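You operate a simulated robot arm through the tools that you are given. There is no shell and no other tool. Be economical: measure what you need, move in short steps, check, and stop when the job is done.

Carry out the task below with a simulated robot arm. There is one attempt and no reset: what you move stays moved.

## Task
Run a basin of warm water up to the blue band.
Fine: plug in, dial on WARM before the tap runs; tap off and dial back on COLD at the end.

It is judged by the outcome, as a careful person would: the job done as asked, and still so three seconds after it is handed in. It fails if anything else is knocked over, pushed out of place, dropped, spilled or broken.

## Robot
A 6-joint arm with a two-finger parallel gripper, fixed in place. Base frame: the origin is at the foot of the arm, x ahead of it, y to its left, z up. Lengths are in cm, angles in rad, forces in N, time in s.
With the tool pointing down near the work surface it reaches from about 26 to 68 cm from the base axis. Its first joint turns from -1.152 to 1.152 rad. Payload 2.9 kg.
Tool frame: the origin (TCP) lies between the finger pads and is the grasp point; the fingertips stand 3 cm ahead of it; z points along the fingers, y is the line along which they close. The gripper opens to 11 cm. The fingers are 2 cm wide and 1 cm thick; the gripper's body (4.8 by 11.2 cm) begins 5.5 cm behind the TCP.
Orientation is told as [roll, pitch, yaw] about the base's x, y, z axes, in that order, counted from this pose: with the fingers straight down and closing along the base's y, the tool's x points along the base's -x, its y along +y and its z along -z.

## Interface
- The arm moves only by the tool nudge_tool. Its argument "plan" is a list of rows, each an object (a shift or turn left out is 0, a gripper value left out holds the last) with "travel": the shift along the tool's x, y, z in cm, a list of three; "turn": the turn, a rotation vector about the tool's x, y, z in rad, a list of three; "grip": the closure in counts, from 0 (fully open) to 255 (shut). In form: [{"travel": [x, y, z], "turn": [wx, wy, wz], "grip": grip}, ...]. A call has 1 to 20 rows; each row shifts and turns the commanded pose from where the row before left it, along the tool's axes as they then stand. Rows are played at 5 a second. More than 5 cm and 0.15 rad between two rows, or a gripper value outside its range, and nothing of the call is played. A pose out of reach is approached as far as the arm can. The call stops where the force on the tool passes 70 N (or 10 N more than at its start, if that is more) or the arm is blocked; 0.2 s more then pass. The fingers move at their own pace (about 10.8 cm/s each) and stop on an object; they squeeze with about 41 N. The grip force told is the motor's: it shows also when the fingers shut on nothing. Time passes only in rows, and 0.2 s behind the last, so rows that do not move let the fingers close. The reply holds the time, the measured pose of the TCP, the force on the tool along the base axes, the opening and the grip force, in the units named above and with some noise.
- Cameras (640 x 400 px; columns grow to the right, rows downward): "scene" is fixed at [9.49, 45.55, 138.09]; the picture's right is [-0.50, -0.87, 0.00], its down [-0.54, 0.31, -0.79] and it looks along [0.68, -0.39, -0.62] (base axes); focal length 271 px, centre (320, 200). "wrist" rides on the gripper at [7.2, 1.7, -10.3] in the tool frame; the picture's right is [-0.23, 0.97, 0.00], its down [-0.76, -0.18, -0.62] and it looks along [-0.61, -0.14, 0.78] (tool axes); focal length 222 px, centre (320, 200). There is no depth. A picture from a camera that has moved, and an enlarged one, comes with that camera's place and axes in the base frame and with its lens.
- snapshot(camera): a new picture of that camera. The clock stands still meanwhile.
- close_up(camera, box): a new picture of the part [left, top, right, bottom] of that camera's present view, enlarged. The clock stands still meanwhile.
- job_done(): hands the job in; it is judged then, once.

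Work in short steps. Places have to be worked out from the pictures, the camera data and where the tool is seen: move nearer, look again, correct. Check each grasp and each placing, and mend what went wrong. You have 120 turns and 84 pictures in all, those below and enlarged ones among them. Open the gripper and draw the arm clear of the work before you hand the job in, unless the task says otherwise; then end with one line.

The tools are called as name(argument=value, ...) on one line, values as JSON. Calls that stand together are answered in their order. nudge_tool: Moves the arm, as the interface text tells. Its arguments: {"type":"object","properties":{"plan":{"type":"array"}},"required":["plan"]} The other tools are called the same way: snapshot (camera) takes a picture; close_up (camera, box) takes an enlarged picture of a part of a camera's view; job_done () hands the job in.

At the start:

```text
time: 0.0
tool_pos: [42.26, 23.3, 120.55]
ee_rot: [0.0, 0.001, -0.001]
wrist_force: [0.4, 0.0, -0.3]
finger_gap: 11.03
grasp_force: 0.1
```

scene: 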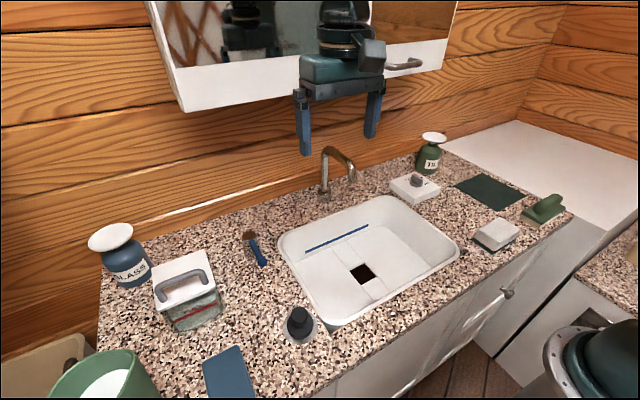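
wrist: 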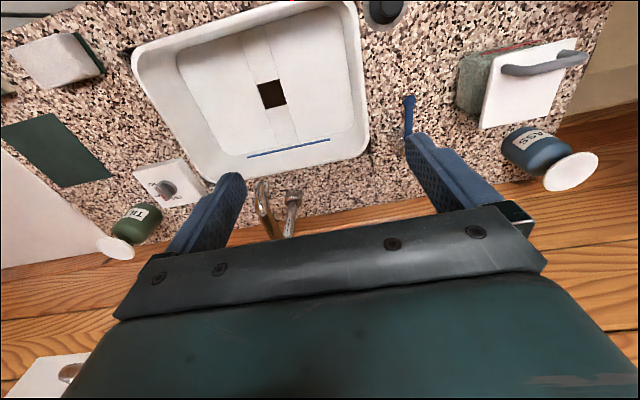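

I'll look closer at the tap, the dial and the plug before moving anything.

close_up(camera="scene", box=[290, 130, 370, 220])

close_up(camera="scene", box=[375, 120, 475, 210])

close_up(camera="scene", box=[260, 240, 400, 350])

close_up(camera="wrist", box=[110, 140, 330, 260])

```text
4.44 times, centred on (330, 175) of scene
camera zoom: at [9.49, 45.55, 138.09], right [-0.5, -0.87, 0.0], down [-0.54, 0.31, -0.79], along [0.68, -0.39, -0.62], focal length 1206 px, centre (276, 311)
```

zoom: 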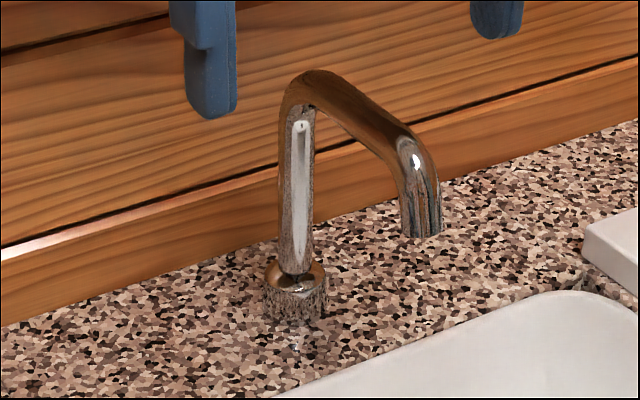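

```text
4.44 times, centred on (425, 165) of scene
camera zoom: at [9.49, 45.55, 138.09], right [-0.5, -0.87, 0.0], down [-0.54, 0.31, -0.79], along [0.68, -0.39, -0.62], focal length 1206 px, centre (-147, 356)
```

zoom: 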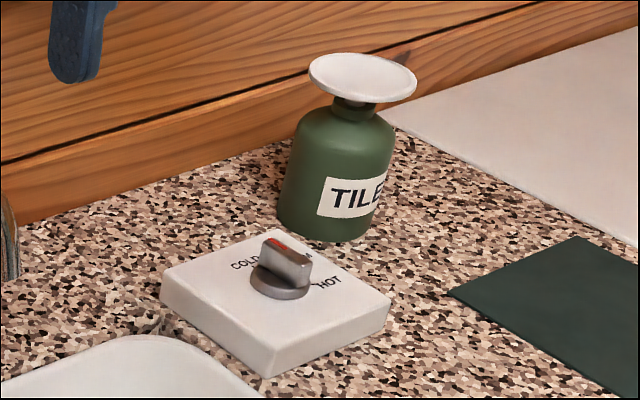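

```text
3.64 times, centred on (330, 295) of scene
camera zoom: at [9.49, 45.55, 138.09], right [-0.5, -0.87, 0.0], down [-0.54, 0.31, -0.79], along [0.68, -0.39, -0.62], focal length 986 px, centre (284, -146)
```

zoom: 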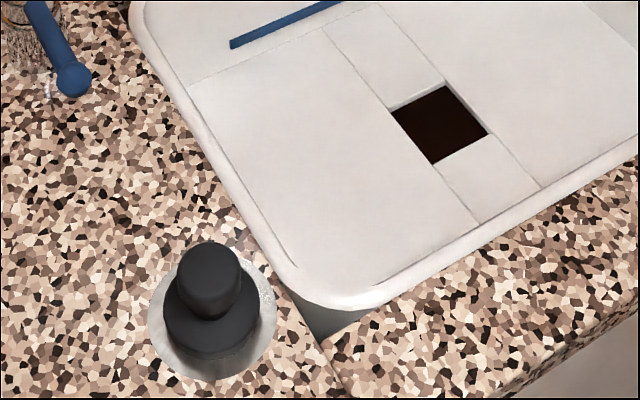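

```text
2.91 times, centred on (220, 200) of wrist
camera zoom: at [35.09, 24.91, 131.1], right [0.23, 0.97, 0.0], down [0.76, -0.18, 0.62], along [0.61, -0.14, -0.78], focal length 646 px, centre (611, 200)
```

zoom: 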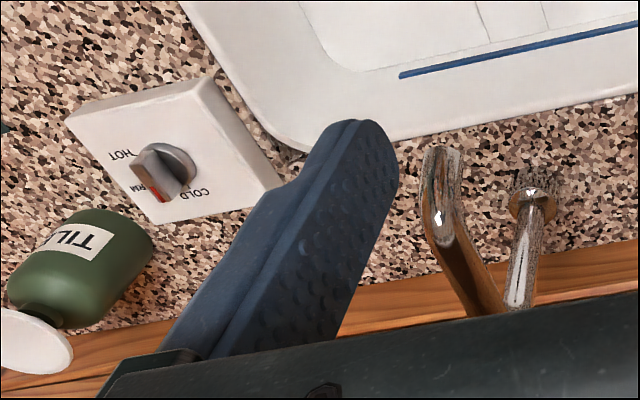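

Now the blue lever, and the dial from the wrist camera.

close_up(camera="scene", box=[225, 215, 295, 275])

close_up(camera="wrist", box=[130, 150, 210, 215])

close_up(camera="wrist", box=[340, 60, 480, 160])

```text
6.67 times, centred on (260, 245) of scene
camera zoom: at [9.49, 45.55, 138.09], right [-0.5, -0.87, 0.0], down [-0.54, 0.31, -0.79], along [0.68, -0.39, -0.62], focal length 1808 px, centre (720, -100)
```

zoom: 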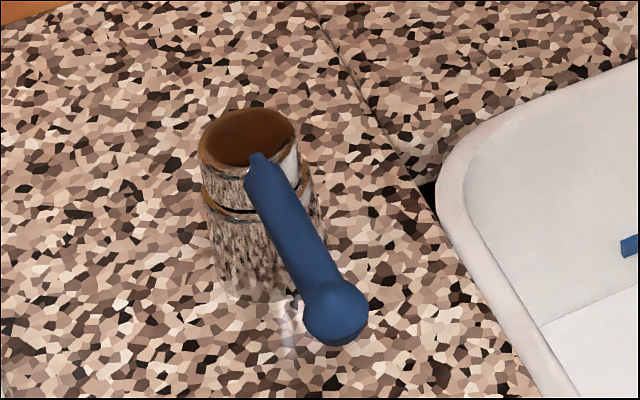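

```text
6.15 times, centred on (170, 182) of wrist
camera zoom: at [35.09, 24.91, 131.1], right [0.23, 0.97, 0.0], down [0.76, -0.18, 0.62], along [0.61, -0.14, -0.78], focal length 1367 px, centre (1243, 308)
```

zoom: 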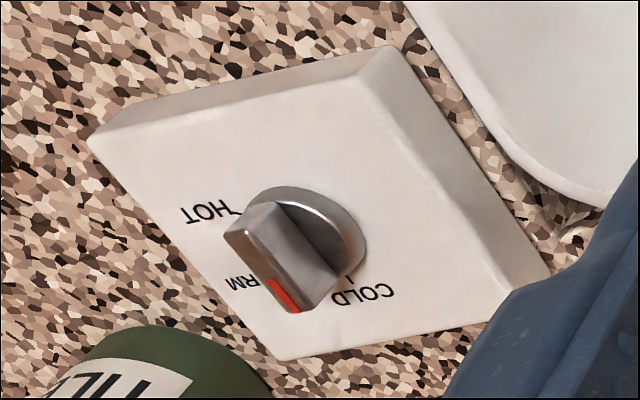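

```text
4.00 times, centred on (410, 110) of wrist
camera zoom: at [35.09, 24.91, 131.1], right [0.23, 0.97, 0.0], down [0.76, -0.18, 0.62], along [0.61, -0.14, -0.78], focal length 888 px, centre (-40, 560)
```

zoom: 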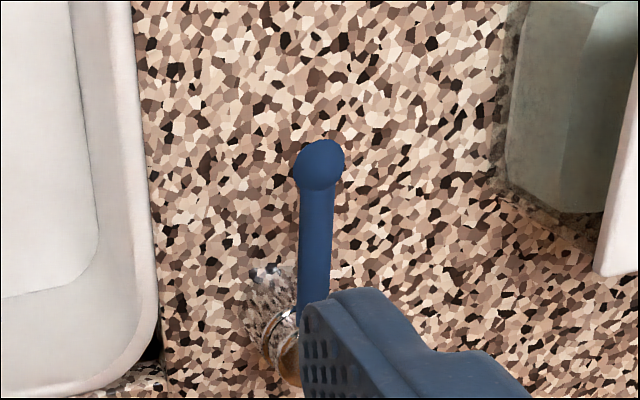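

Estimates: plug ≈ (34.4, 36) on a dish, lever knob ≈ (49.3, 37.7, 90) with its pivot ≈ (56.5, 38), dial ≈ (56, -17, 88), drain ≈ (45, 11). I'll move above the plug and look.

nudge_tool(plan=[{"travel": [1.56, 2.54, 2.9]}, {"travel": [1.56, 2.54, 2.9]}, {"travel": [1.56, 2.54, 2.9]}, {"travel": [1.56, 2.54, 2.9]}, {"travel": [1.56, 2.54, 2.9]}, {"travel": [0, 0, 0]}])

snapshot(camera="wrist")

snapshot(camera="scene")

```text
time: 1.4
tool_pos: [34.71, 35.91, 106.17]
ee_rot: [0.0, 0.001, 0.002]
wrist_force: [0.8, 0.0, 0.0]
finger_gap: 11.0
grasp_force: 0.0
```

```text
74 pictures are left
camera wrist: at [27.45, 37.71, 116.51], right [0.23, 0.97, 0.0], down [0.76, -0.18, 0.62], along [0.61, -0.14, -0.78], focal length 222 px, centre (320, 200)
```

wrist: 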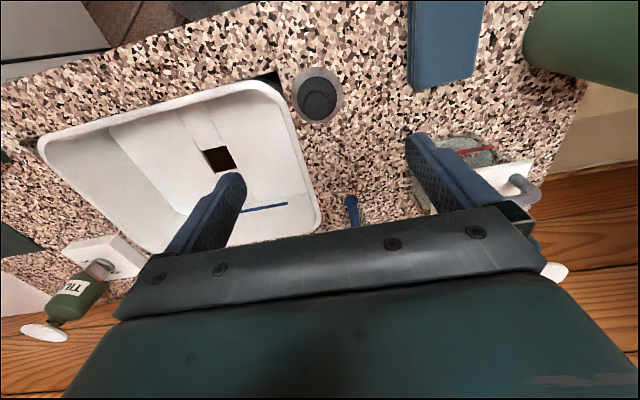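

```text
73 pictures are left
```

scene: 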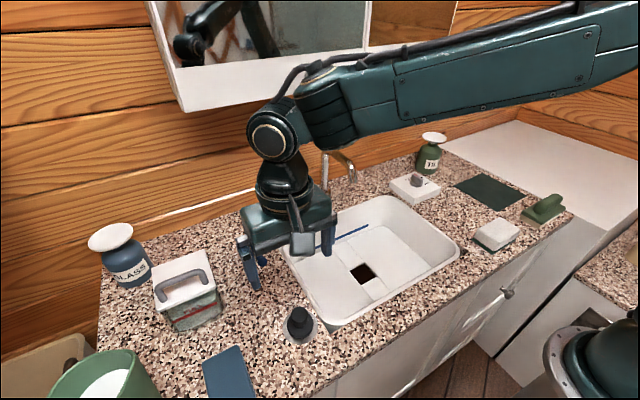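

I'll zoom on the plug in the wrist view to triangulate it.

close_up(camera="wrist", box=[275, 55, 355, 130])

close_up(camera="scene", box=[270, 295, 330, 350])

```text
5.33 times, centred on (315, 92) of wrist
camera zoom: at [27.45, 37.71, 116.51], right [0.23, 0.97, 0.0], down [0.76, -0.18, 0.62], along [0.61, -0.14, -0.78], focal length 1185 px, centre (347, 773)
```

zoom: 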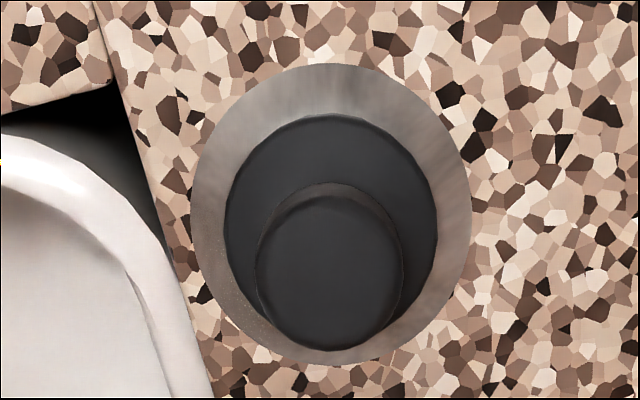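

```text
7.27 times, centred on (300, 322) of scene
camera zoom: at [9.49, 45.56, 138.09], right [-0.5, -0.87, 0.0], down [-0.54, 0.31, -0.79], along [0.68, -0.39, -0.62], focal length 1973 px, centre (466, -691)
```

zoom: 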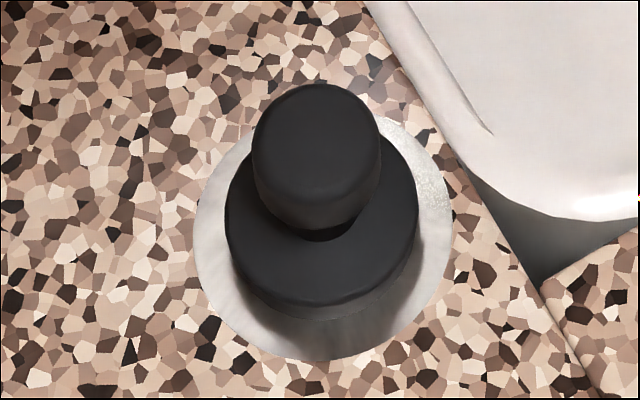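

Plug knob is at about (35.0, 35.6), top z≈88.4, disc top ≈85.2; drain triangulates to (46.0, 9.9, 70.9). I'll descend above the plug and check before closing.

nudge_tool(plan=[{"travel": [-0.3, -0.3, 4.2]}, {"travel": [0, 0, 4.2]}, {"travel": [0, 0, 4.2]}, {"travel": [0, 0, 3]}, {"travel": [0, 0, 1.5]}, {"travel": [0, 0, 0]}])

close_up(camera="scene", box=[240, 260, 360, 350])

snapshot(camera="wrist")

```text
time: 2.8
tool_pos: [34.84, 35.64, 88.9]
ee_rot: [0.0, 0.0, -0.001]
wrist_force: [1.0, 0.2, -0.6]
finger_gap: 11.0
grasp_force: 0.1
```

```text
4.44 times, centred on (300, 305) of scene
camera zoom: at [9.49, 45.55, 138.09], right [-0.5, -0.87, 0.0], down [-0.54, 0.31, -0.79], along [0.68, -0.39, -0.62], focal length 1206 px, centre (409, -267)
```

zoom: 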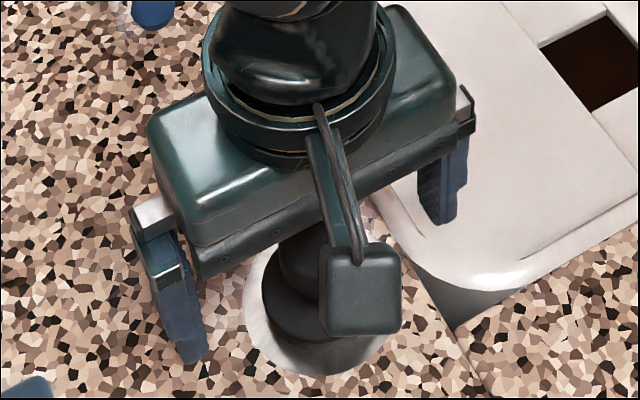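

```text
69 pictures are left
camera wrist: at [27.7, 37.28, 99.42], right [0.23, 0.97, 0.0], down [0.76, -0.18, 0.62], along [0.61, -0.14, -0.78], focal length 222 px, centre (320, 200)
```

wrist: 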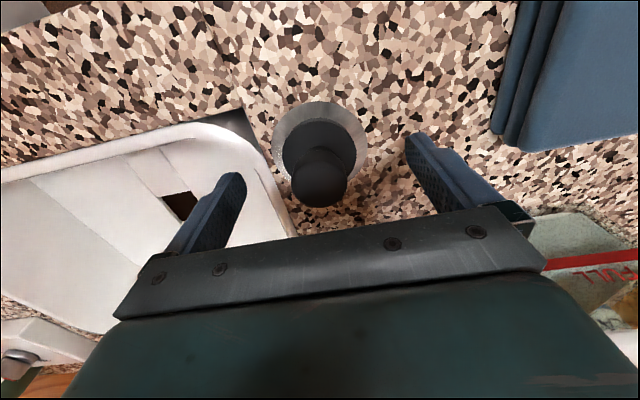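

Aligned around the knob with the fingertips just above the disc. Closing.

nudge_tool(plan=[{"grip": 255}, {"travel": [0, 0, 0]}, {"travel": [0, 0, 0]}, {"travel": [0, 0, 0]}])

snapshot(camera="wrist")

```text
time: 3.8
tool_pos: [35.0, 35.54, 88.97]
ee_rot: [0.001, 0.0, 0.001]
wrist_force: [0.5, -0.7, 0.7]
finger_gap: 3.34
grasp_force: 40.8
```

```text
68 pictures are left
camera wrist: at [27.71, 37.28, 99.46], right [0.23, 0.97, 0.0], down [0.76, -0.18, 0.62], along [0.61, -0.14, -0.78], focal length 222 px, centre (320, 200)
```

wrist: 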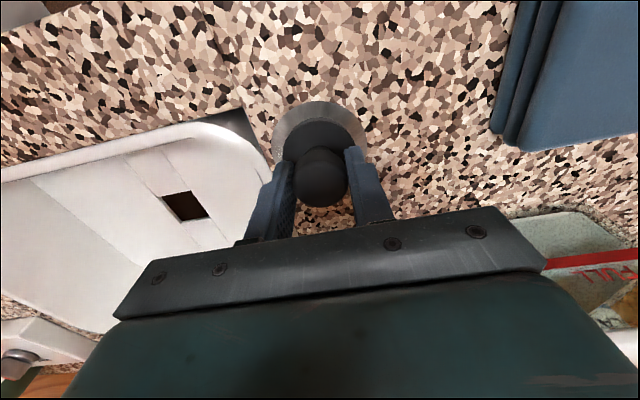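

Knob gripped (3.34 cm). Lifting straight up and checking.

nudge_tool(plan=[{"travel": [0, 0, -2]}, {"travel": [0, 0, -3.5]}, {"travel": [0, 0, -3.5]}, {"travel": [0, 0, 0]}])

snapshot(camera="scene")

snapshot(camera="wrist")

```text
time: 4.8
tool_pos: [34.67, 35.66, 98.29]
ee_rot: [-0.002, 0.0, 0.003]
wrist_force: [0.3, -0.3, -0.3]
finger_gap: 3.32
grasp_force: 40.7
```

```text
67 pictures are left
```

scene: 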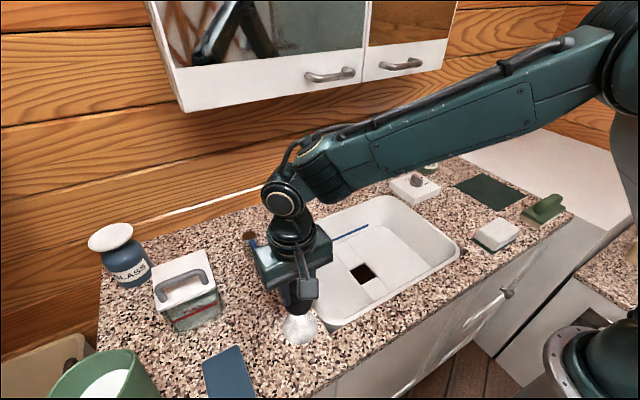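

```text
66 pictures are left
camera wrist: at [27.45, 37.32, 108.61], right [0.23, 0.97, 0.0], down [0.76, -0.18, 0.62], along [0.61, -0.14, -0.78], focal length 222 px, centre (320, 200)
```

wrist: 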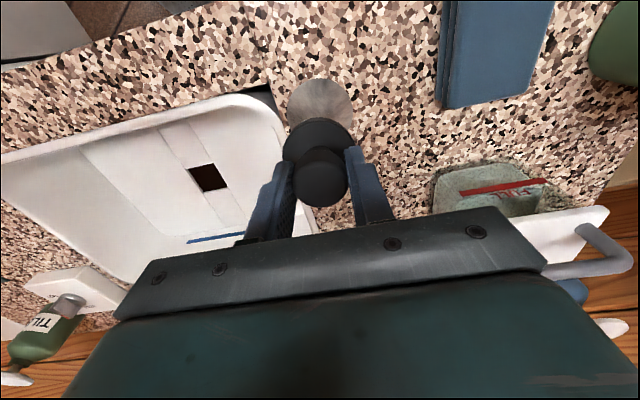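

Plug is lifted and the dish stayed. Moving over the drain; the spout tip is at about (54, 10.5, 99), so I keep clear of it.

nudge_tool(plan=[{"travel": [-1.4, -3.67, 0]}, {"travel": [-1.6, -3.67, 0]}, {"travel": [-1.6, -3.67, 0]}, {"travel": [-1.6, -3.67, 0]}, {"travel": [-1.6, -3.67, 0]}, {"travel": [-1.6, -3.67, 0]}, {"travel": [-1.6, -3.67, 0]}, {"travel": [0, 0, 4]}, {"travel": [0, 0, 0]}])

snapshot(camera="scene")

snapshot(camera="wrist")

```text
time: 6.8
tool_pos: [45.97, 9.91, 94.45]
ee_rot: [0.001, 0.0, 0.001]
wrist_force: [0.3, 0.3, -1.0]
finger_gap: 3.3
grasp_force: 41.0
```

```text
65 pictures are left
```

scene: 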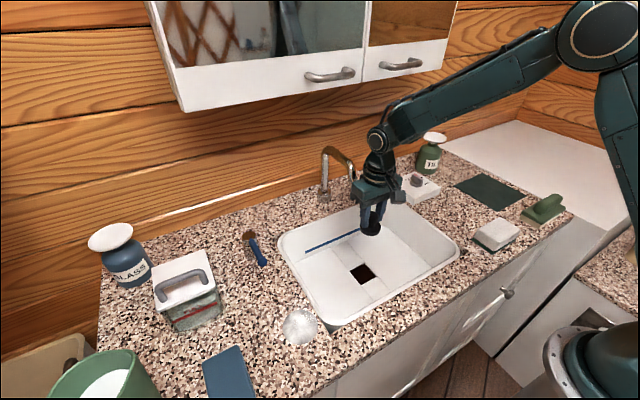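

```text
64 pictures are left
camera wrist: at [38.81, 11.64, 104.84], right [0.23, 0.97, 0.0], down [0.76, -0.18, 0.62], along [0.61, -0.14, -0.78], focal length 222 px, centre (320, 200)
```

wrist: 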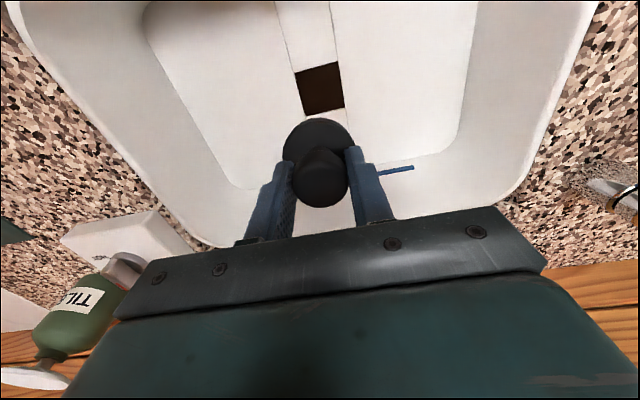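

Nearly over the drain. I'll measure the hole against the plug.

close_up(camera="wrist", box=[270, 40, 370, 215])

close_up(camera="scene", box=[330, 190, 420, 300])

```text
2.29 times, centred on (320, 128) of wrist
camera zoom: at [38.81, 11.64, 104.84], right [0.23, 0.97, 0.0], down [0.76, -0.18, 0.62], along [0.61, -0.14, -0.78], focal length 508 px, centre (320, 366)
```

zoom: 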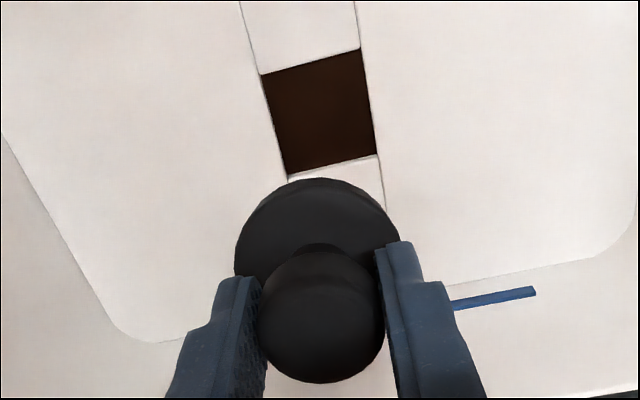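

```text
3.64 times, centred on (375, 245) of scene
camera zoom: at [9.5, 45.55, 138.09], right [-0.5, -0.87, 0.0], down [-0.54, 0.31, -0.79], along [0.68, -0.39, -0.62], focal length 986 px, centre (120, 36)
```

zoom: 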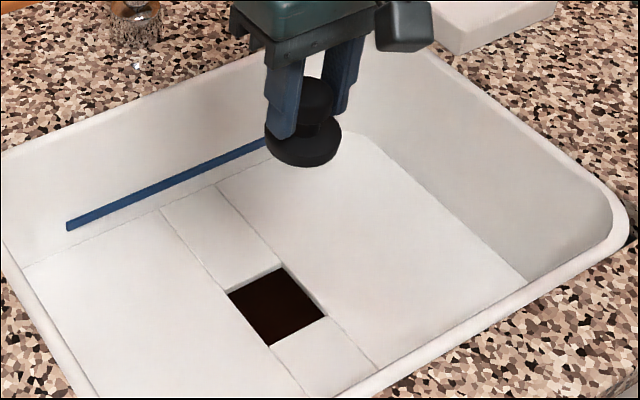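

Hole is ≈6 cm square centred at (46.2, 10.15), the plug disc ≈5 cm. I'll lower to just above the floor and re-check.

nudge_tool(plan=[{"travel": [-0.2, 0.25, 4]}, {"travel": [0, 0, 4]}, {"travel": [0, 0, 4]}, {"travel": [0, 0, 3]}, {"travel": [0, 0, 1.2]}, {"travel": [0, 0, 0]}])

snapshot(camera="wrist")

close_up(camera="scene", box=[310, 200, 420, 310])

```text
time: 8.2
tool_pos: [46.23, 9.99, 77.89]
ee_rot: [-0.002, 0.001, 0.0]
wrist_force: [0.2, 0.5, 0.7]
finger_gap: 3.32
grasp_force: 41.3
```

```text
61 pictures are left
camera wrist: at [38.99, 11.8, 88.28], right [0.23, 0.97, 0.0], down [0.76, -0.18, 0.62], along [0.61, -0.14, -0.78], focal length 222 px, centre (320, 200)
```

wrist: 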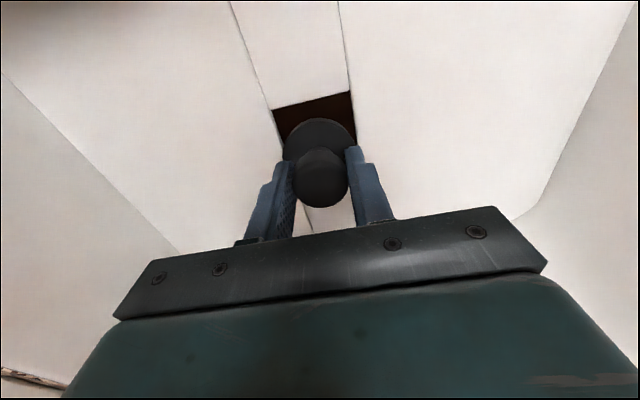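

```text
3.64 times, centred on (365, 255) of scene
camera zoom: at [9.49, 45.55, 138.09], right [-0.5, -0.87, 0.0], down [-0.54, 0.31, -0.79], along [0.68, -0.39, -0.62], focal length 986 px, centre (156, 0)
```

zoom: 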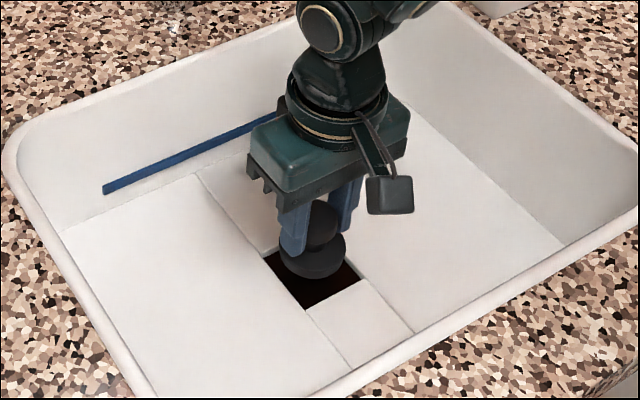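

Aligned over the hole. Lowering in small steps toward contact.

nudge_tool(plan=[{"travel": [0, 0.1, 0.7]}, {"travel": [0, 0, 0.7]}, {"travel": [0, 0, 0.6]}, {"travel": [0, 0, 0.6]}, {"travel": [0, 0, 0]}])

close_up(camera="wrist", box=[250, 70, 390, 220])

```text
time: 9.4
tool_pos: [46.09, 10.06, 75.78]
ee_rot: [-0.002, -0.004, -0.001]
wrist_force: [-13.9, -8.5, 51.3]
finger_gap: 3.33
grasp_force: 40.6
```

```text
2.67 times, centred on (320, 145) of wrist
camera zoom: at [38.9, 11.73, 86.04], right [0.23, 0.97, 0.0], down [0.76, -0.18, 0.63], along [0.61, -0.14, -0.78], focal length 592 px, centre (320, 347)
```

zoom: 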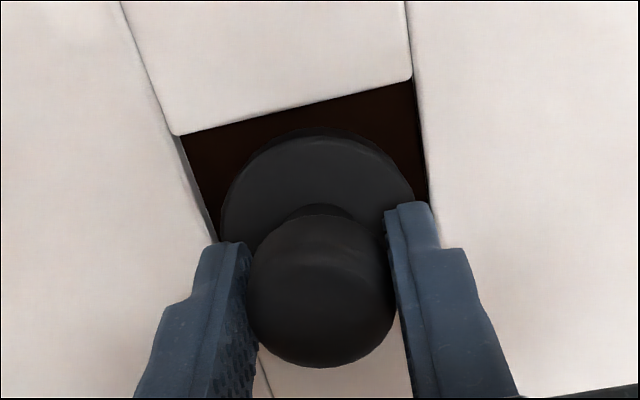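

Contact (51 N up, with a sideways -x push). Looking from the scene camera to see what is touching.

close_up(camera="scene", box=[330, 235, 400, 300])

```text
6.15 times, centred on (365, 268) of scene
camera zoom: at [9.39, 45.52, 138.11], right [-0.5, -0.87, 0.0], down [-0.54, 0.31, -0.79], along [0.68, -0.39, -0.62], focal length 1669 px, centre (43, -215)
```

zoom: 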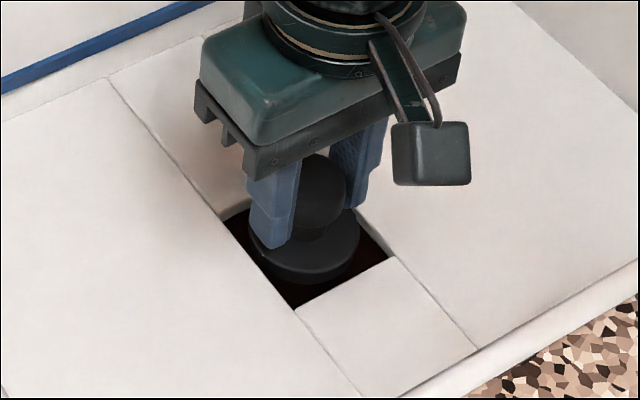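

The disc seems to be partly in the hole but touching on the +x/+y side. I'll back off slightly, shift toward -x/-y and press again to see if it sinks further.

nudge_tool(plan=[{"travel": [0, 0, -0.5]}, {"travel": [0.25, -0.15, 0]}, {"travel": [0, 0, 0.3]}, {"travel": [0, 0, 0.3]}, {"travel": [0, 0, 0]}])

```text
time: 10.6
tool_pos: [45.67, 10.09, 75.61]
ee_rot: [0.003, -0.005, 0.003]
wrist_force: [-19.7, 0.6, 61.8]
finger_gap: 3.33
grasp_force: 41.2
```

Resistance stays. I'll ease off the pressure, release the plug gently, rise and look at how it sits.

nudge_tool(plan=[{"travel": [0, 0, -0.5]}, {"travel": [0, 0, 0], "grip": 150}, {"travel": [0, 0, 0], "grip": 100}, {"travel": [0, 0, 0]}, {"travel": [0, 0, -3]}, {"travel": [0, 0, -4]}, {"travel": [0, 0, -4]}, {"travel": [4, 0, -4]}, {"travel": [0, 0, 0]}])

close_up(camera="scene", box=[330, 235, 400, 300])

snapshot(camera="wrist")

```text
refused: row 8 steps farther than a row can; nothing moved
```

```text
6.15 times, centred on (365, 268) of scene
camera zoom: at [9.37, 45.54, 138.11], right [-0.5, -0.87, 0.0], down [-0.54, 0.31, -0.79], along [0.68, -0.39, -0.62], focal length 1669 px, centre (43, -215)
```

zoom: 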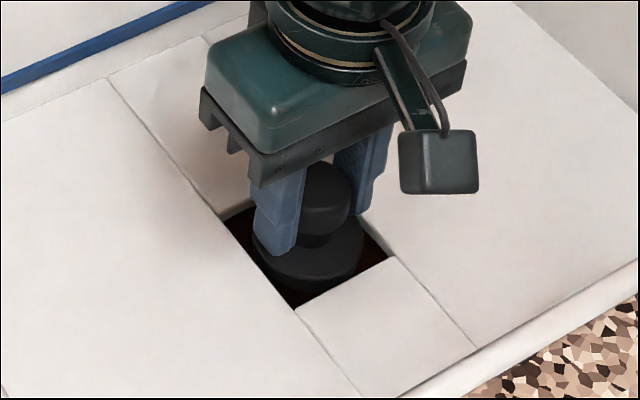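

```text
56 pictures are left
camera wrist: at [38.47, 11.73, 86.0], right [0.23, 0.97, 0.0], down [0.76, -0.18, 0.63], along [0.61, -0.14, -0.78], focal length 222 px, centre (320, 200)
```

wrist: 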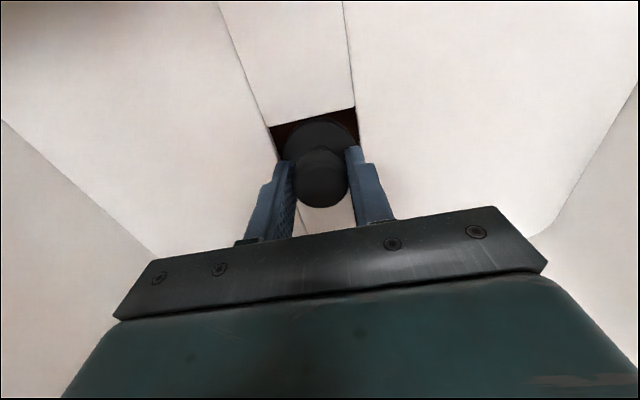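

A row was too long; resending with shorter steps.

nudge_tool(plan=[{"travel": [0, 0, -0.5]}, {"travel": [0, 0, 0], "grip": 150}, {"travel": [0, 0, 0], "grip": 100}, {"travel": [0, 0, 0]}, {"travel": [0, 0, -3]}, {"travel": [0, 0, -4]}, {"travel": [0, 0, -4]}, {"travel": [3, 0, -3]}, {"travel": [3, 0, -3]}, {"travel": [0, 0, 0]}])

close_up(camera="scene", box=[330, 235, 400, 300])

snapshot(camera="wrist")

```text
time: 12.8
tool_pos: [39.75, 10.31, 92.84]
ee_rot: [-0.001, -0.001, -0.001]
wrist_force: [-0.4, 0.0, -0.1]
finger_gap: 6.7
grasp_force: 0.1
```

```text
6.15 times, centred on (365, 268) of scene
camera zoom: at [9.49, 45.55, 138.09], right [-0.5, -0.87, 0.0], down [-0.54, 0.31, -0.79], along [0.68, -0.39, -0.62], focal length 1669 px, centre (43, -215)
```

zoom: 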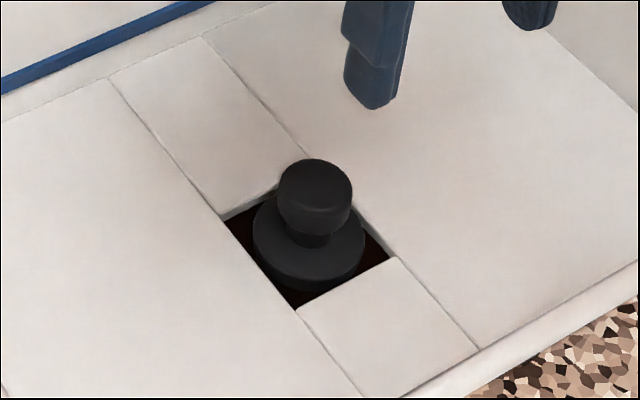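

```text
54 pictures are left
camera wrist: at [32.56, 11.95, 103.34], right [0.23, 0.97, 0.0], down [0.76, -0.18, 0.62], along [0.61, -0.14, -0.78], focal length 222 px, centre (320, 200)
```

wrist: 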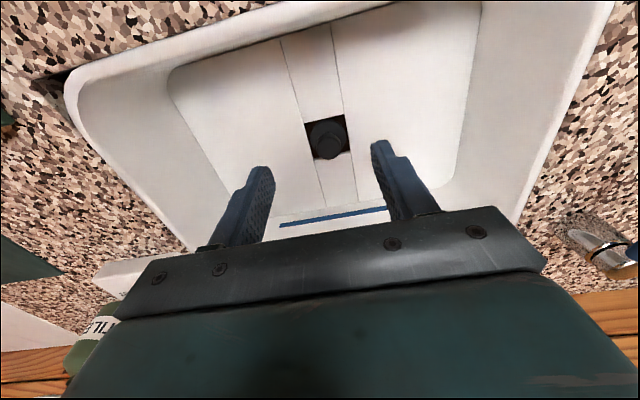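

close_up(camera="wrist", box=[285, 95, 375, 175])

```text
5.00 times, centred on (330, 135) of wrist
camera zoom: at [32.56, 11.95, 103.34], right [0.23, 0.97, 0.0], down [0.76, -0.18, 0.62], along [0.61, -0.14, -0.78], focal length 1111 px, centre (270, 525)
```

zoom: 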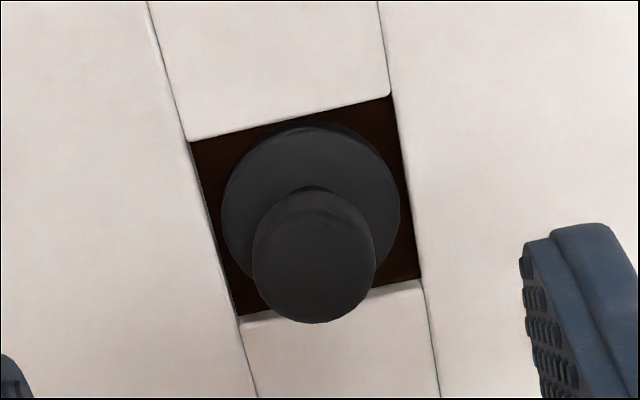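

The plug sits level in the square hole, but I can't tell by eye whether it dropped in fully. I'll touch the basin floor beside it with closed fingertips to get the exact floor height.

nudge_tool(plan=[{"travel": [-1.56, 1.7, 3.9], "grip": 255}, {"travel": [-1.56, 1.7, 3.9]}, {"travel": [-1.56, 1.7, 3.9]}, {"travel": [-1.56, 1.7, 3.2]}, {"travel": [0, 0, 1]}, {"travel": [0, 0, 0]}])

nudge_tool(plan=[{"travel": [0, 0, 0.5]}, {"travel": [0, 0, 0.5]}, {"travel": [0, 0, 0.4]}, {"travel": [0, 0, 0.4]}, {"travel": [0, 0, 0.4]}, {"travel": [0, 0, 0]}])

```text
time: 14.2
tool_pos: [46.02, 17.05, 76.84]
ee_rot: [0.0, 0.0, 0.001]
wrist_force: [-0.4, -0.4, 0.8]
finger_gap: 0.0
grasp_force: 37.7
```

```text
time: 15.6
tool_pos: [45.86, 17.04, 74.54]
ee_rot: [0.0, 0.0, 0.001]
wrist_force: [-0.4, 0.7, 0.4]
finger_gap: 0.0
grasp_force: 37.5
```

No contact yet at tip z≈71.5; continuing down in small steps.

nudge_tool(plan=[{"travel": [0, 0, 0.3]}, {"travel": [0, 0, 0.3]}, {"travel": [0, 0, 0.3]}, {"travel": [0, 0, 0.3]}, {"travel": [0, 0, 0]}])

```text
time: 16.3
tool_pos: [46.01, 17.03, 74.52]
ee_rot: [-0.001, -0.001, -0.001]
wrist_force: [-7.5, -3.3, 11.6]
finger_gap: 0.01
grasp_force: 37.6
stopped in row 3: the force on the tool passed its limit (the readings are from after the stop); the commanded pose is now the measured one
```

Floor is at about z=71.4, so the plug may not be properly dropped in. I'll re-grasp the knob and test whether it's laterally trapped by the hole edges.

nudge_tool(plan=[{"travel": [0, 0, -4]}, {"travel": [0, 0, -3]}, {"travel": [0.2, -3.4, 0], "grip": 80}, {"travel": [0, -3.5, 0]}, {"travel": [0, 0, 3]}, {"travel": [0, 0, 2.7]}, {"travel": [0, 0, 0]}])

snapshot(camera="wrist")

```text
time: 17.9
tool_pos: [46.0, 10.03, 75.5]
ee_rot: [-0.002, 0.0, 0.001]
wrist_force: [-0.6, 0.1, 0.1]
finger_gap: 7.52
grasp_force: 0.1
```

```text
52 pictures are left
camera wrist: at [38.83, 11.71, 85.94], right [0.23, 0.97, 0.0], down [0.76, -0.18, 0.62], along [0.61, -0.14, -0.78], focal length 222 px, centre (320, 200)
```

wrist: 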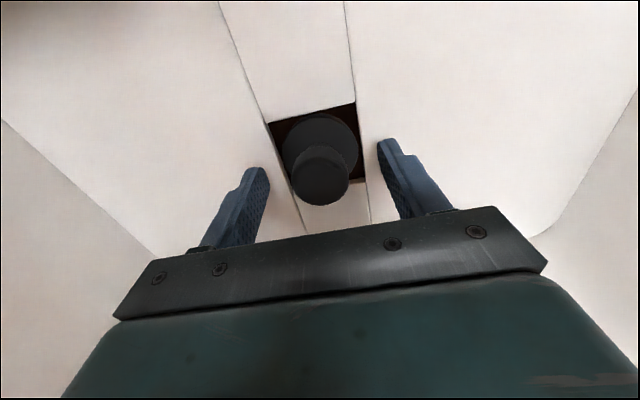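

close_up(camera="wrist", box=[260, 95, 380, 215])

```text
3.33 times, centred on (320, 155) of wrist
camera zoom: at [38.83, 11.71, 85.94], right [0.23, 0.97, 0.0], down [0.76, -0.18, 0.62], along [0.61, -0.14, -0.78], focal length 740 px, centre (320, 350)
```

zoom: 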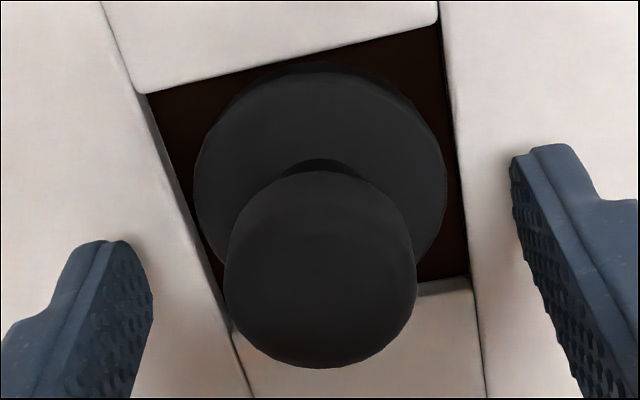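

Now grip and test laterally in +x, then -x.

nudge_tool(plan=[{"travel": [0, 0, 0], "grip": 255}, {"travel": [0, 0, 0]}, {"travel": [0, 0, 0]}])

nudge_tool(plan=[{"travel": [-0.3, 0, 0]}, {"travel": [-0.3, 0, 0]}, {"travel": [-0.2, 0, 0]}, {"travel": [0, 0, 0]}])

nudge_tool(plan=[{"travel": [0.4, 0, 0]}, {"travel": [0.4, 0, 0]}, {"travel": [0.4, 0, 0]}, {"travel": [0.4, 0, 0]}, {"travel": [0, 0, 0]}])

```text
time: 18.7
tool_pos: [46.05, 9.94, 75.59]
ee_rot: [-0.002, 0.0, 0.0]
wrist_force: [-0.1, -0.1, 0.9]
finger_gap: 3.32
grasp_force: 40.8
```

```text
time: 19.7
tool_pos: [46.66, 10.11, 75.77]
ee_rot: [-0.002, 0.003, -0.001]
wrist_force: [-3.9, 0.5, -0.2]
finger_gap: 3.32
grasp_force: 40.9
```

```text
time: 20.9
tool_pos: [45.62, 10.08, 75.89]
ee_rot: [0.001, -0.016, 0.001]
wrist_force: [23.9, -1.2, 3.8]
finger_gap: 3.3
grasp_force: 41.3
```

The plug is trapped both ways (limits ≈45.6 and ≈46.65), so it's in the hole. I'll centre it at x≈46.15 and press down.

nudge_tool(plan=[{"travel": [-0.5, 0, 0]}, {"travel": [-0.42, 0, 0]}, {"travel": [0, 0, 0]}, {"travel": [0, 0, 0.3]}, {"travel": [0, 0, 0.3]}, {"travel": [0, 0, 0]}])

```text
time: 22.3
tool_pos: [45.97, 10.13, 75.39]
ee_rot: [-0.004, -0.001, 0.0]
wrist_force: [-22.2, -5.7, 57.7]
finger_gap: 3.3
grasp_force: 41.1
```

Seated on the bottom of the hole. Releasing, rising, then going toward the dial for a look.

nudge_tool(plan=[{"travel": [0, 0, -0.5]}, {"travel": [0, 0, 0], "grip": 150}, {"travel": [0, 0, 0], "grip": 100}, {"travel": [0, 0, 0]}, {"travel": [0, 0, -4]}, {"travel": [0, 0, -4.5]}, {"travel": [0, 0, -4.5]}, {"travel": [0, 0, -4.5]}, {"travel": [0, -4, -2.5], "grip": 60}, {"travel": [0, -4.5, -1]}, {"travel": [0, -4.5, -1]}, {"travel": [-1.3, -4.5, 0]}, {"travel": [-1.3, -4.5, 0]}, {"travel": [-1.4, -4.5, 0]}, {"travel": [0, 0, 0]}])

snapshot(camera="wrist")

snapshot(camera="scene")

```text
time: 25.5
tool_pos: [50.03, -16.37, 98.03]
ee_rot: [0.001, 0.001, 0.002]
wrist_force: [0.1, 0.6, 0.2]
finger_gap: 8.41
grasp_force: 0.1
```

```text
50 pictures are left
camera wrist: at [42.83, -14.58, 108.42], right [0.23, 0.97, 0.0], down [0.76, -0.18, 0.62], along [0.61, -0.14, -0.78], focal length 222 px, centre (320, 200)
```

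wrist: 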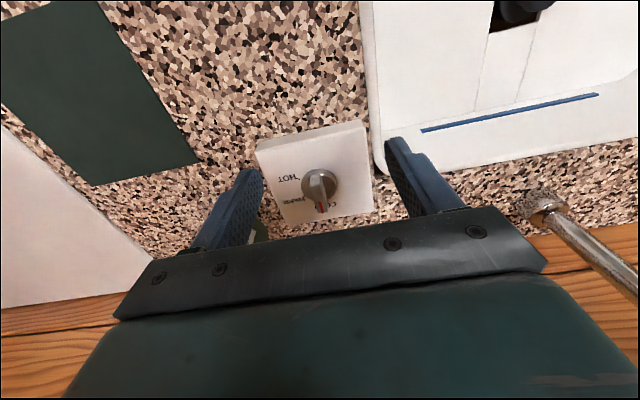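

```text
49 pictures are left
```

scene: 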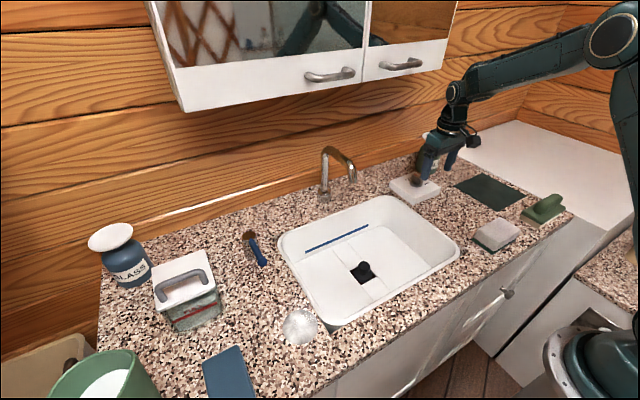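

close_up(camera="wrist", box=[245, 110, 385, 230])

close_up(camera="scene", box=[380, 130, 460, 210])

```text
3.33 times, centred on (315, 170) of wrist
camera zoom: at [42.83, -14.58, 108.42], right [0.23, 0.97, 0.0], down [0.76, -0.18, 0.62], along [0.61, -0.14, -0.78], focal length 740 px, centre (337, 300)
```

zoom: 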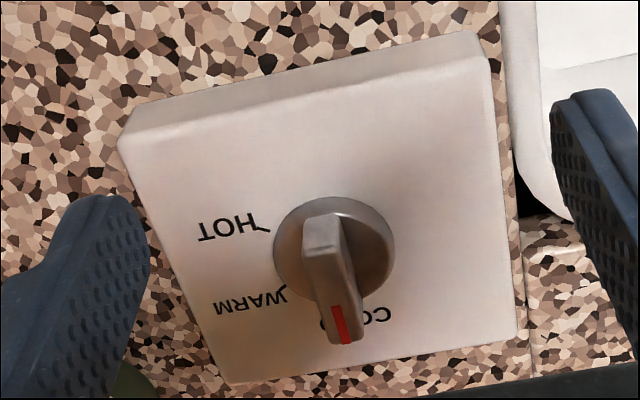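

```text
5.00 times, centred on (420, 170) of scene
camera zoom: at [9.5, 45.55, 138.09], right [-0.5, -0.87, 0.0], down [-0.54, 0.31, -0.79], along [0.68, -0.39, -0.62], focal length 1356 px, centre (-180, 350)
```

zoom: 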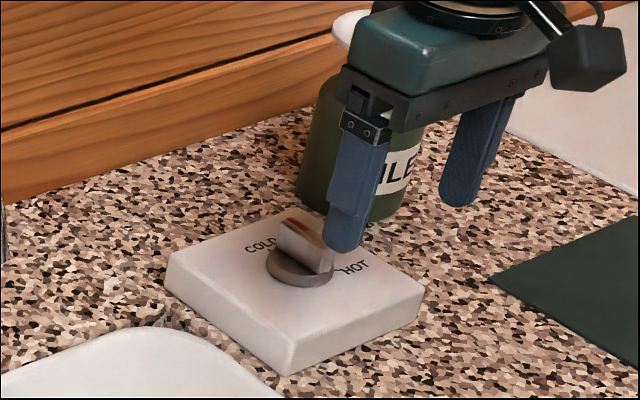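

Dial centre ≈ (56.9, -17.9), ridge along x with the pointer at COLD (+x); WARM lies about 57° clockwise from above. Moving over the ridge with tips still above it.

nudge_tool(plan=[{"travel": [-3.4, -0.75, 0]}, {"travel": [-3.4, -0.75, 0]}, {"travel": [0, 0, 4]}, {"travel": [0, 0, 0]}])

snapshot(camera="wrist")

close_up(camera="scene", box=[370, 120, 470, 210])

```text
time: 26.5
tool_pos: [56.95, -17.78, 94.03]
ee_rot: [-0.002, 0.001, -0.002]
wrist_force: [0.7, -0.7, 0.2]
finger_gap: 8.39
grasp_force: 0.0
```

```text
46 pictures are left
camera wrist: at [49.8, -16.14, 104.33], right [0.23, 0.97, 0.0], down [0.76, -0.18, 0.62], along [0.61, -0.14, -0.78], focal length 222 px, centre (320, 200)
```

wrist: 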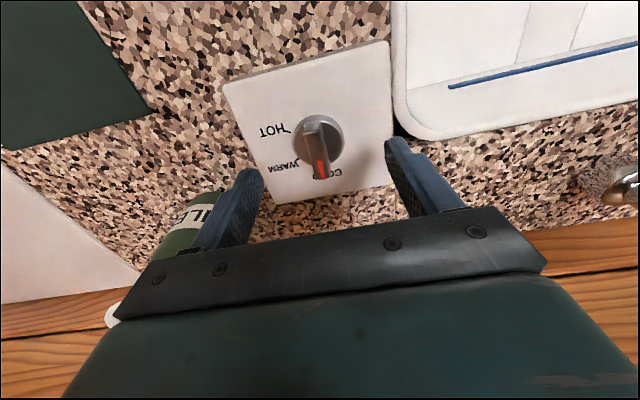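

```text
4.44 times, centred on (420, 165) of scene
camera zoom: at [9.49, 45.55, 138.09], right [-0.5, -0.87, 0.0], down [-0.54, 0.31, -0.79], along [0.68, -0.39, -0.62], focal length 1206 px, centre (-124, 356)
```

zoom: 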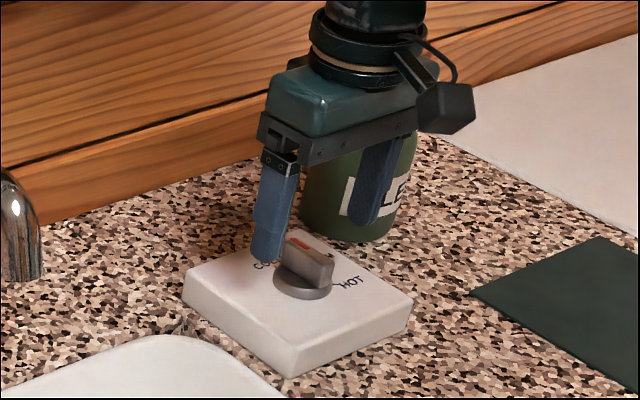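

Centred well (ridge centre ≈ (56.7, -17.85)). Descending so tips straddle the ridge, then closing.

nudge_tool(plan=[{"travel": [0.2, 0, 1.3]}, {"travel": [0, 0, 1.2]}, {"travel": [0, 0, 0]}])

close_up(camera="scene", box=[370, 120, 470, 210])

```text
time: 27.3
tool_pos: [56.75, -17.74, 91.28]
ee_rot: [-0.003, 0.0, 0.0]
wrist_force: [-0.4, 0.2, 0.3]
finger_gap: 8.4
grasp_force: 0.0
```

```text
4.44 times, centred on (420, 165) of scene
camera zoom: at [9.49, 45.55, 138.09], right [-0.5, -0.87, 0.0], down [-0.54, 0.31, -0.79], along [0.68, -0.39, -0.62], focal length 1206 px, centre (-124, 356)
```

zoom: 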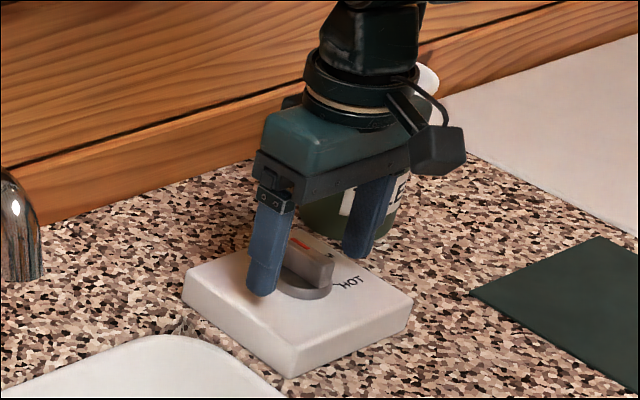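

nudge_tool(plan=[{"travel": [0, -0.1, 0], "grip": 255}, {"travel": [0, 0, 0]}, {"travel": [0, 0, 0]}, {"travel": [0, 0, 0]}])

close_up(camera="wrist", box=[220, 60, 420, 220])

```text
time: 28.3
tool_pos: [56.72, -17.87, 91.21]
ee_rot: [-0.001, -0.002, -0.001]
wrist_force: [0.6, -5.4, -1.9]
finger_gap: 1.23
grasp_force: 45.4
```

```text
2.50 times, centred on (320, 140) of wrist
camera zoom: at [49.44, -16.27, 101.65], right [0.23, 0.97, 0.0], down [0.76, -0.18, 0.62], along [0.61, -0.14, -0.78], focal length 555 px, centre (320, 350)
```

zoom: 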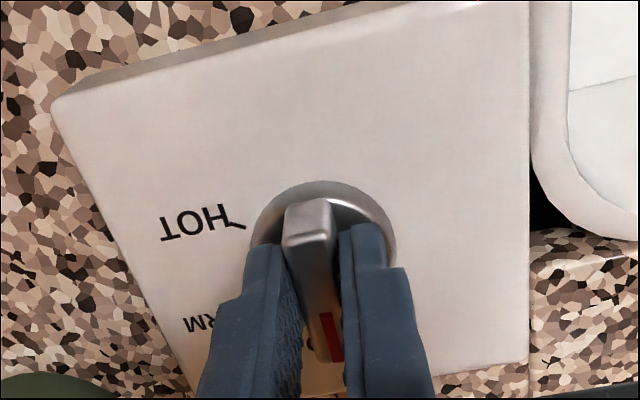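

Ridge gripped (1.23 cm). Turning clockwise in small steps, first half.

nudge_tool(plan=[{"turn": [0, 0, 0.1]}, {"turn": [0, 0, 0.1]}, {"turn": [0, 0, 0.1]}, {"turn": [0, 0, 0.1]}, {"turn": [0, 0, 0.1]}, {"travel": [0, 0, 0]}])

snapshot(camera="wrist")

```text
time: 29.7
tool_pos: [56.68, -17.87, 91.2]
ee_rot: [0.001, -0.005, -0.496]
wrist_force: [11.3, 7.6, 15.8]
finger_gap: 1.21
grasp_force: 44.7
```

```text
42 pictures are left
camera wrist: at [51.12, -12.84, 101.63], right [0.66, 0.75, 0.0], down [0.58, -0.52, 0.63], along [0.47, -0.42, -0.78], focal length 222 px, centre (320, 200)
```

wrist: 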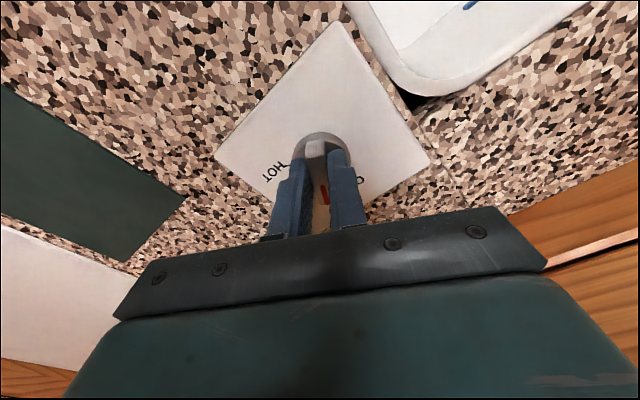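

Turning works and the plate stays put. Continuing to about -0.98 rad, then release and rise to read the pointer.

nudge_tool(plan=[{"turn": [0, 0, 0.12]}, {"turn": [0, 0, 0.12]}, {"turn": [0, 0, 0.12]}, {"turn": [0, 0, 0.12]}, {"travel": [0, 0, 0]}, {"travel": [0, 0, 0], "grip": 180}, {"travel": [0, 0, 0], "grip": 100}, {"travel": [0, 0, 0]}, {"travel": [0, 0, -4]}, {"travel": [0, 0, -4]}, {"travel": [0, 0, 0]}])

close_up(camera="wrist", box=[240, 60, 400, 220])

```text
time: 32.1
tool_pos: [56.35, -17.92, 99.17]
ee_rot: [0.0, -0.002, -0.979]
wrist_force: [0.2, -0.6, 0.4]
finger_gap: 6.72
grasp_force: 0.0
```

```text
2.50 times, centred on (320, 140) of wrist
camera zoom: at [53.8, -10.94, 109.53], right [0.94, 0.35, 0.0], down [0.28, -0.73, 0.62], along [0.22, -0.58, -0.78], focal length 555 px, centre (320, 350)
```

zoom: 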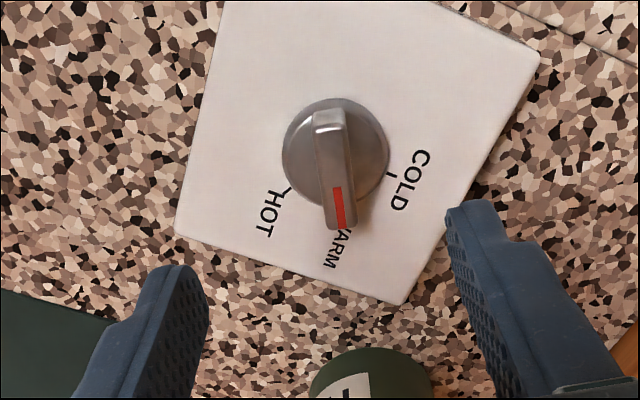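

The pointer is near WARM; checking its alignment with the tick more closely.

close_up(camera="wrist", box=[300, 95, 360, 175])

close_up(camera="scene", box=[385, 155, 445, 205])

```text
5.00 times, centred on (330, 135) of wrist
camera zoom: at [53.8, -10.94, 109.53], right [0.94, 0.35, 0.0], down [0.28, -0.73, 0.62], along [0.22, -0.58, -0.78], focal length 1111 px, centre (270, 525)
```

zoom: 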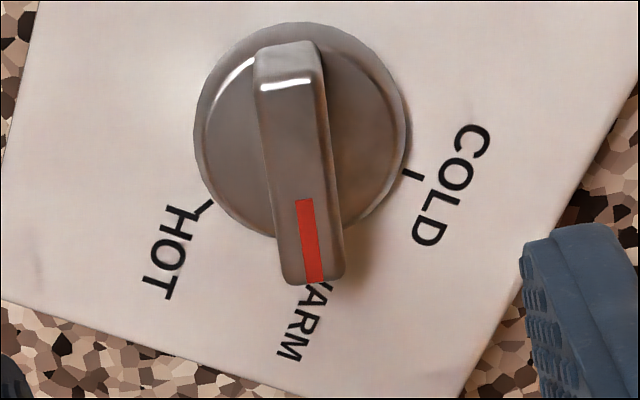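

```text
8.00 times, centred on (415, 180) of scene
camera zoom: at [9.49, 45.55, 138.09], right [-0.5, -0.87, 0.0], down [-0.54, 0.31, -0.79], along [0.68, -0.39, -0.62], focal length 2170 px, centre (-440, 360)
```

zoom: 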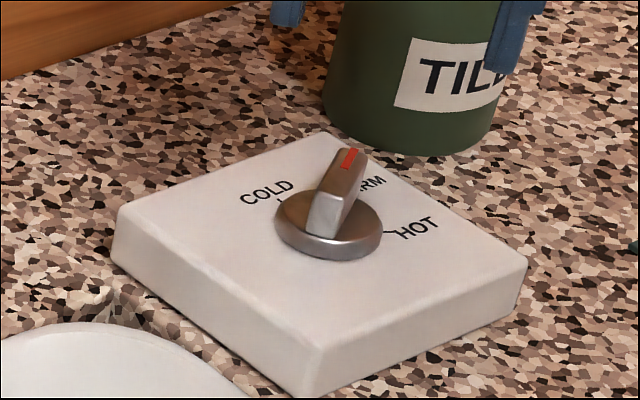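

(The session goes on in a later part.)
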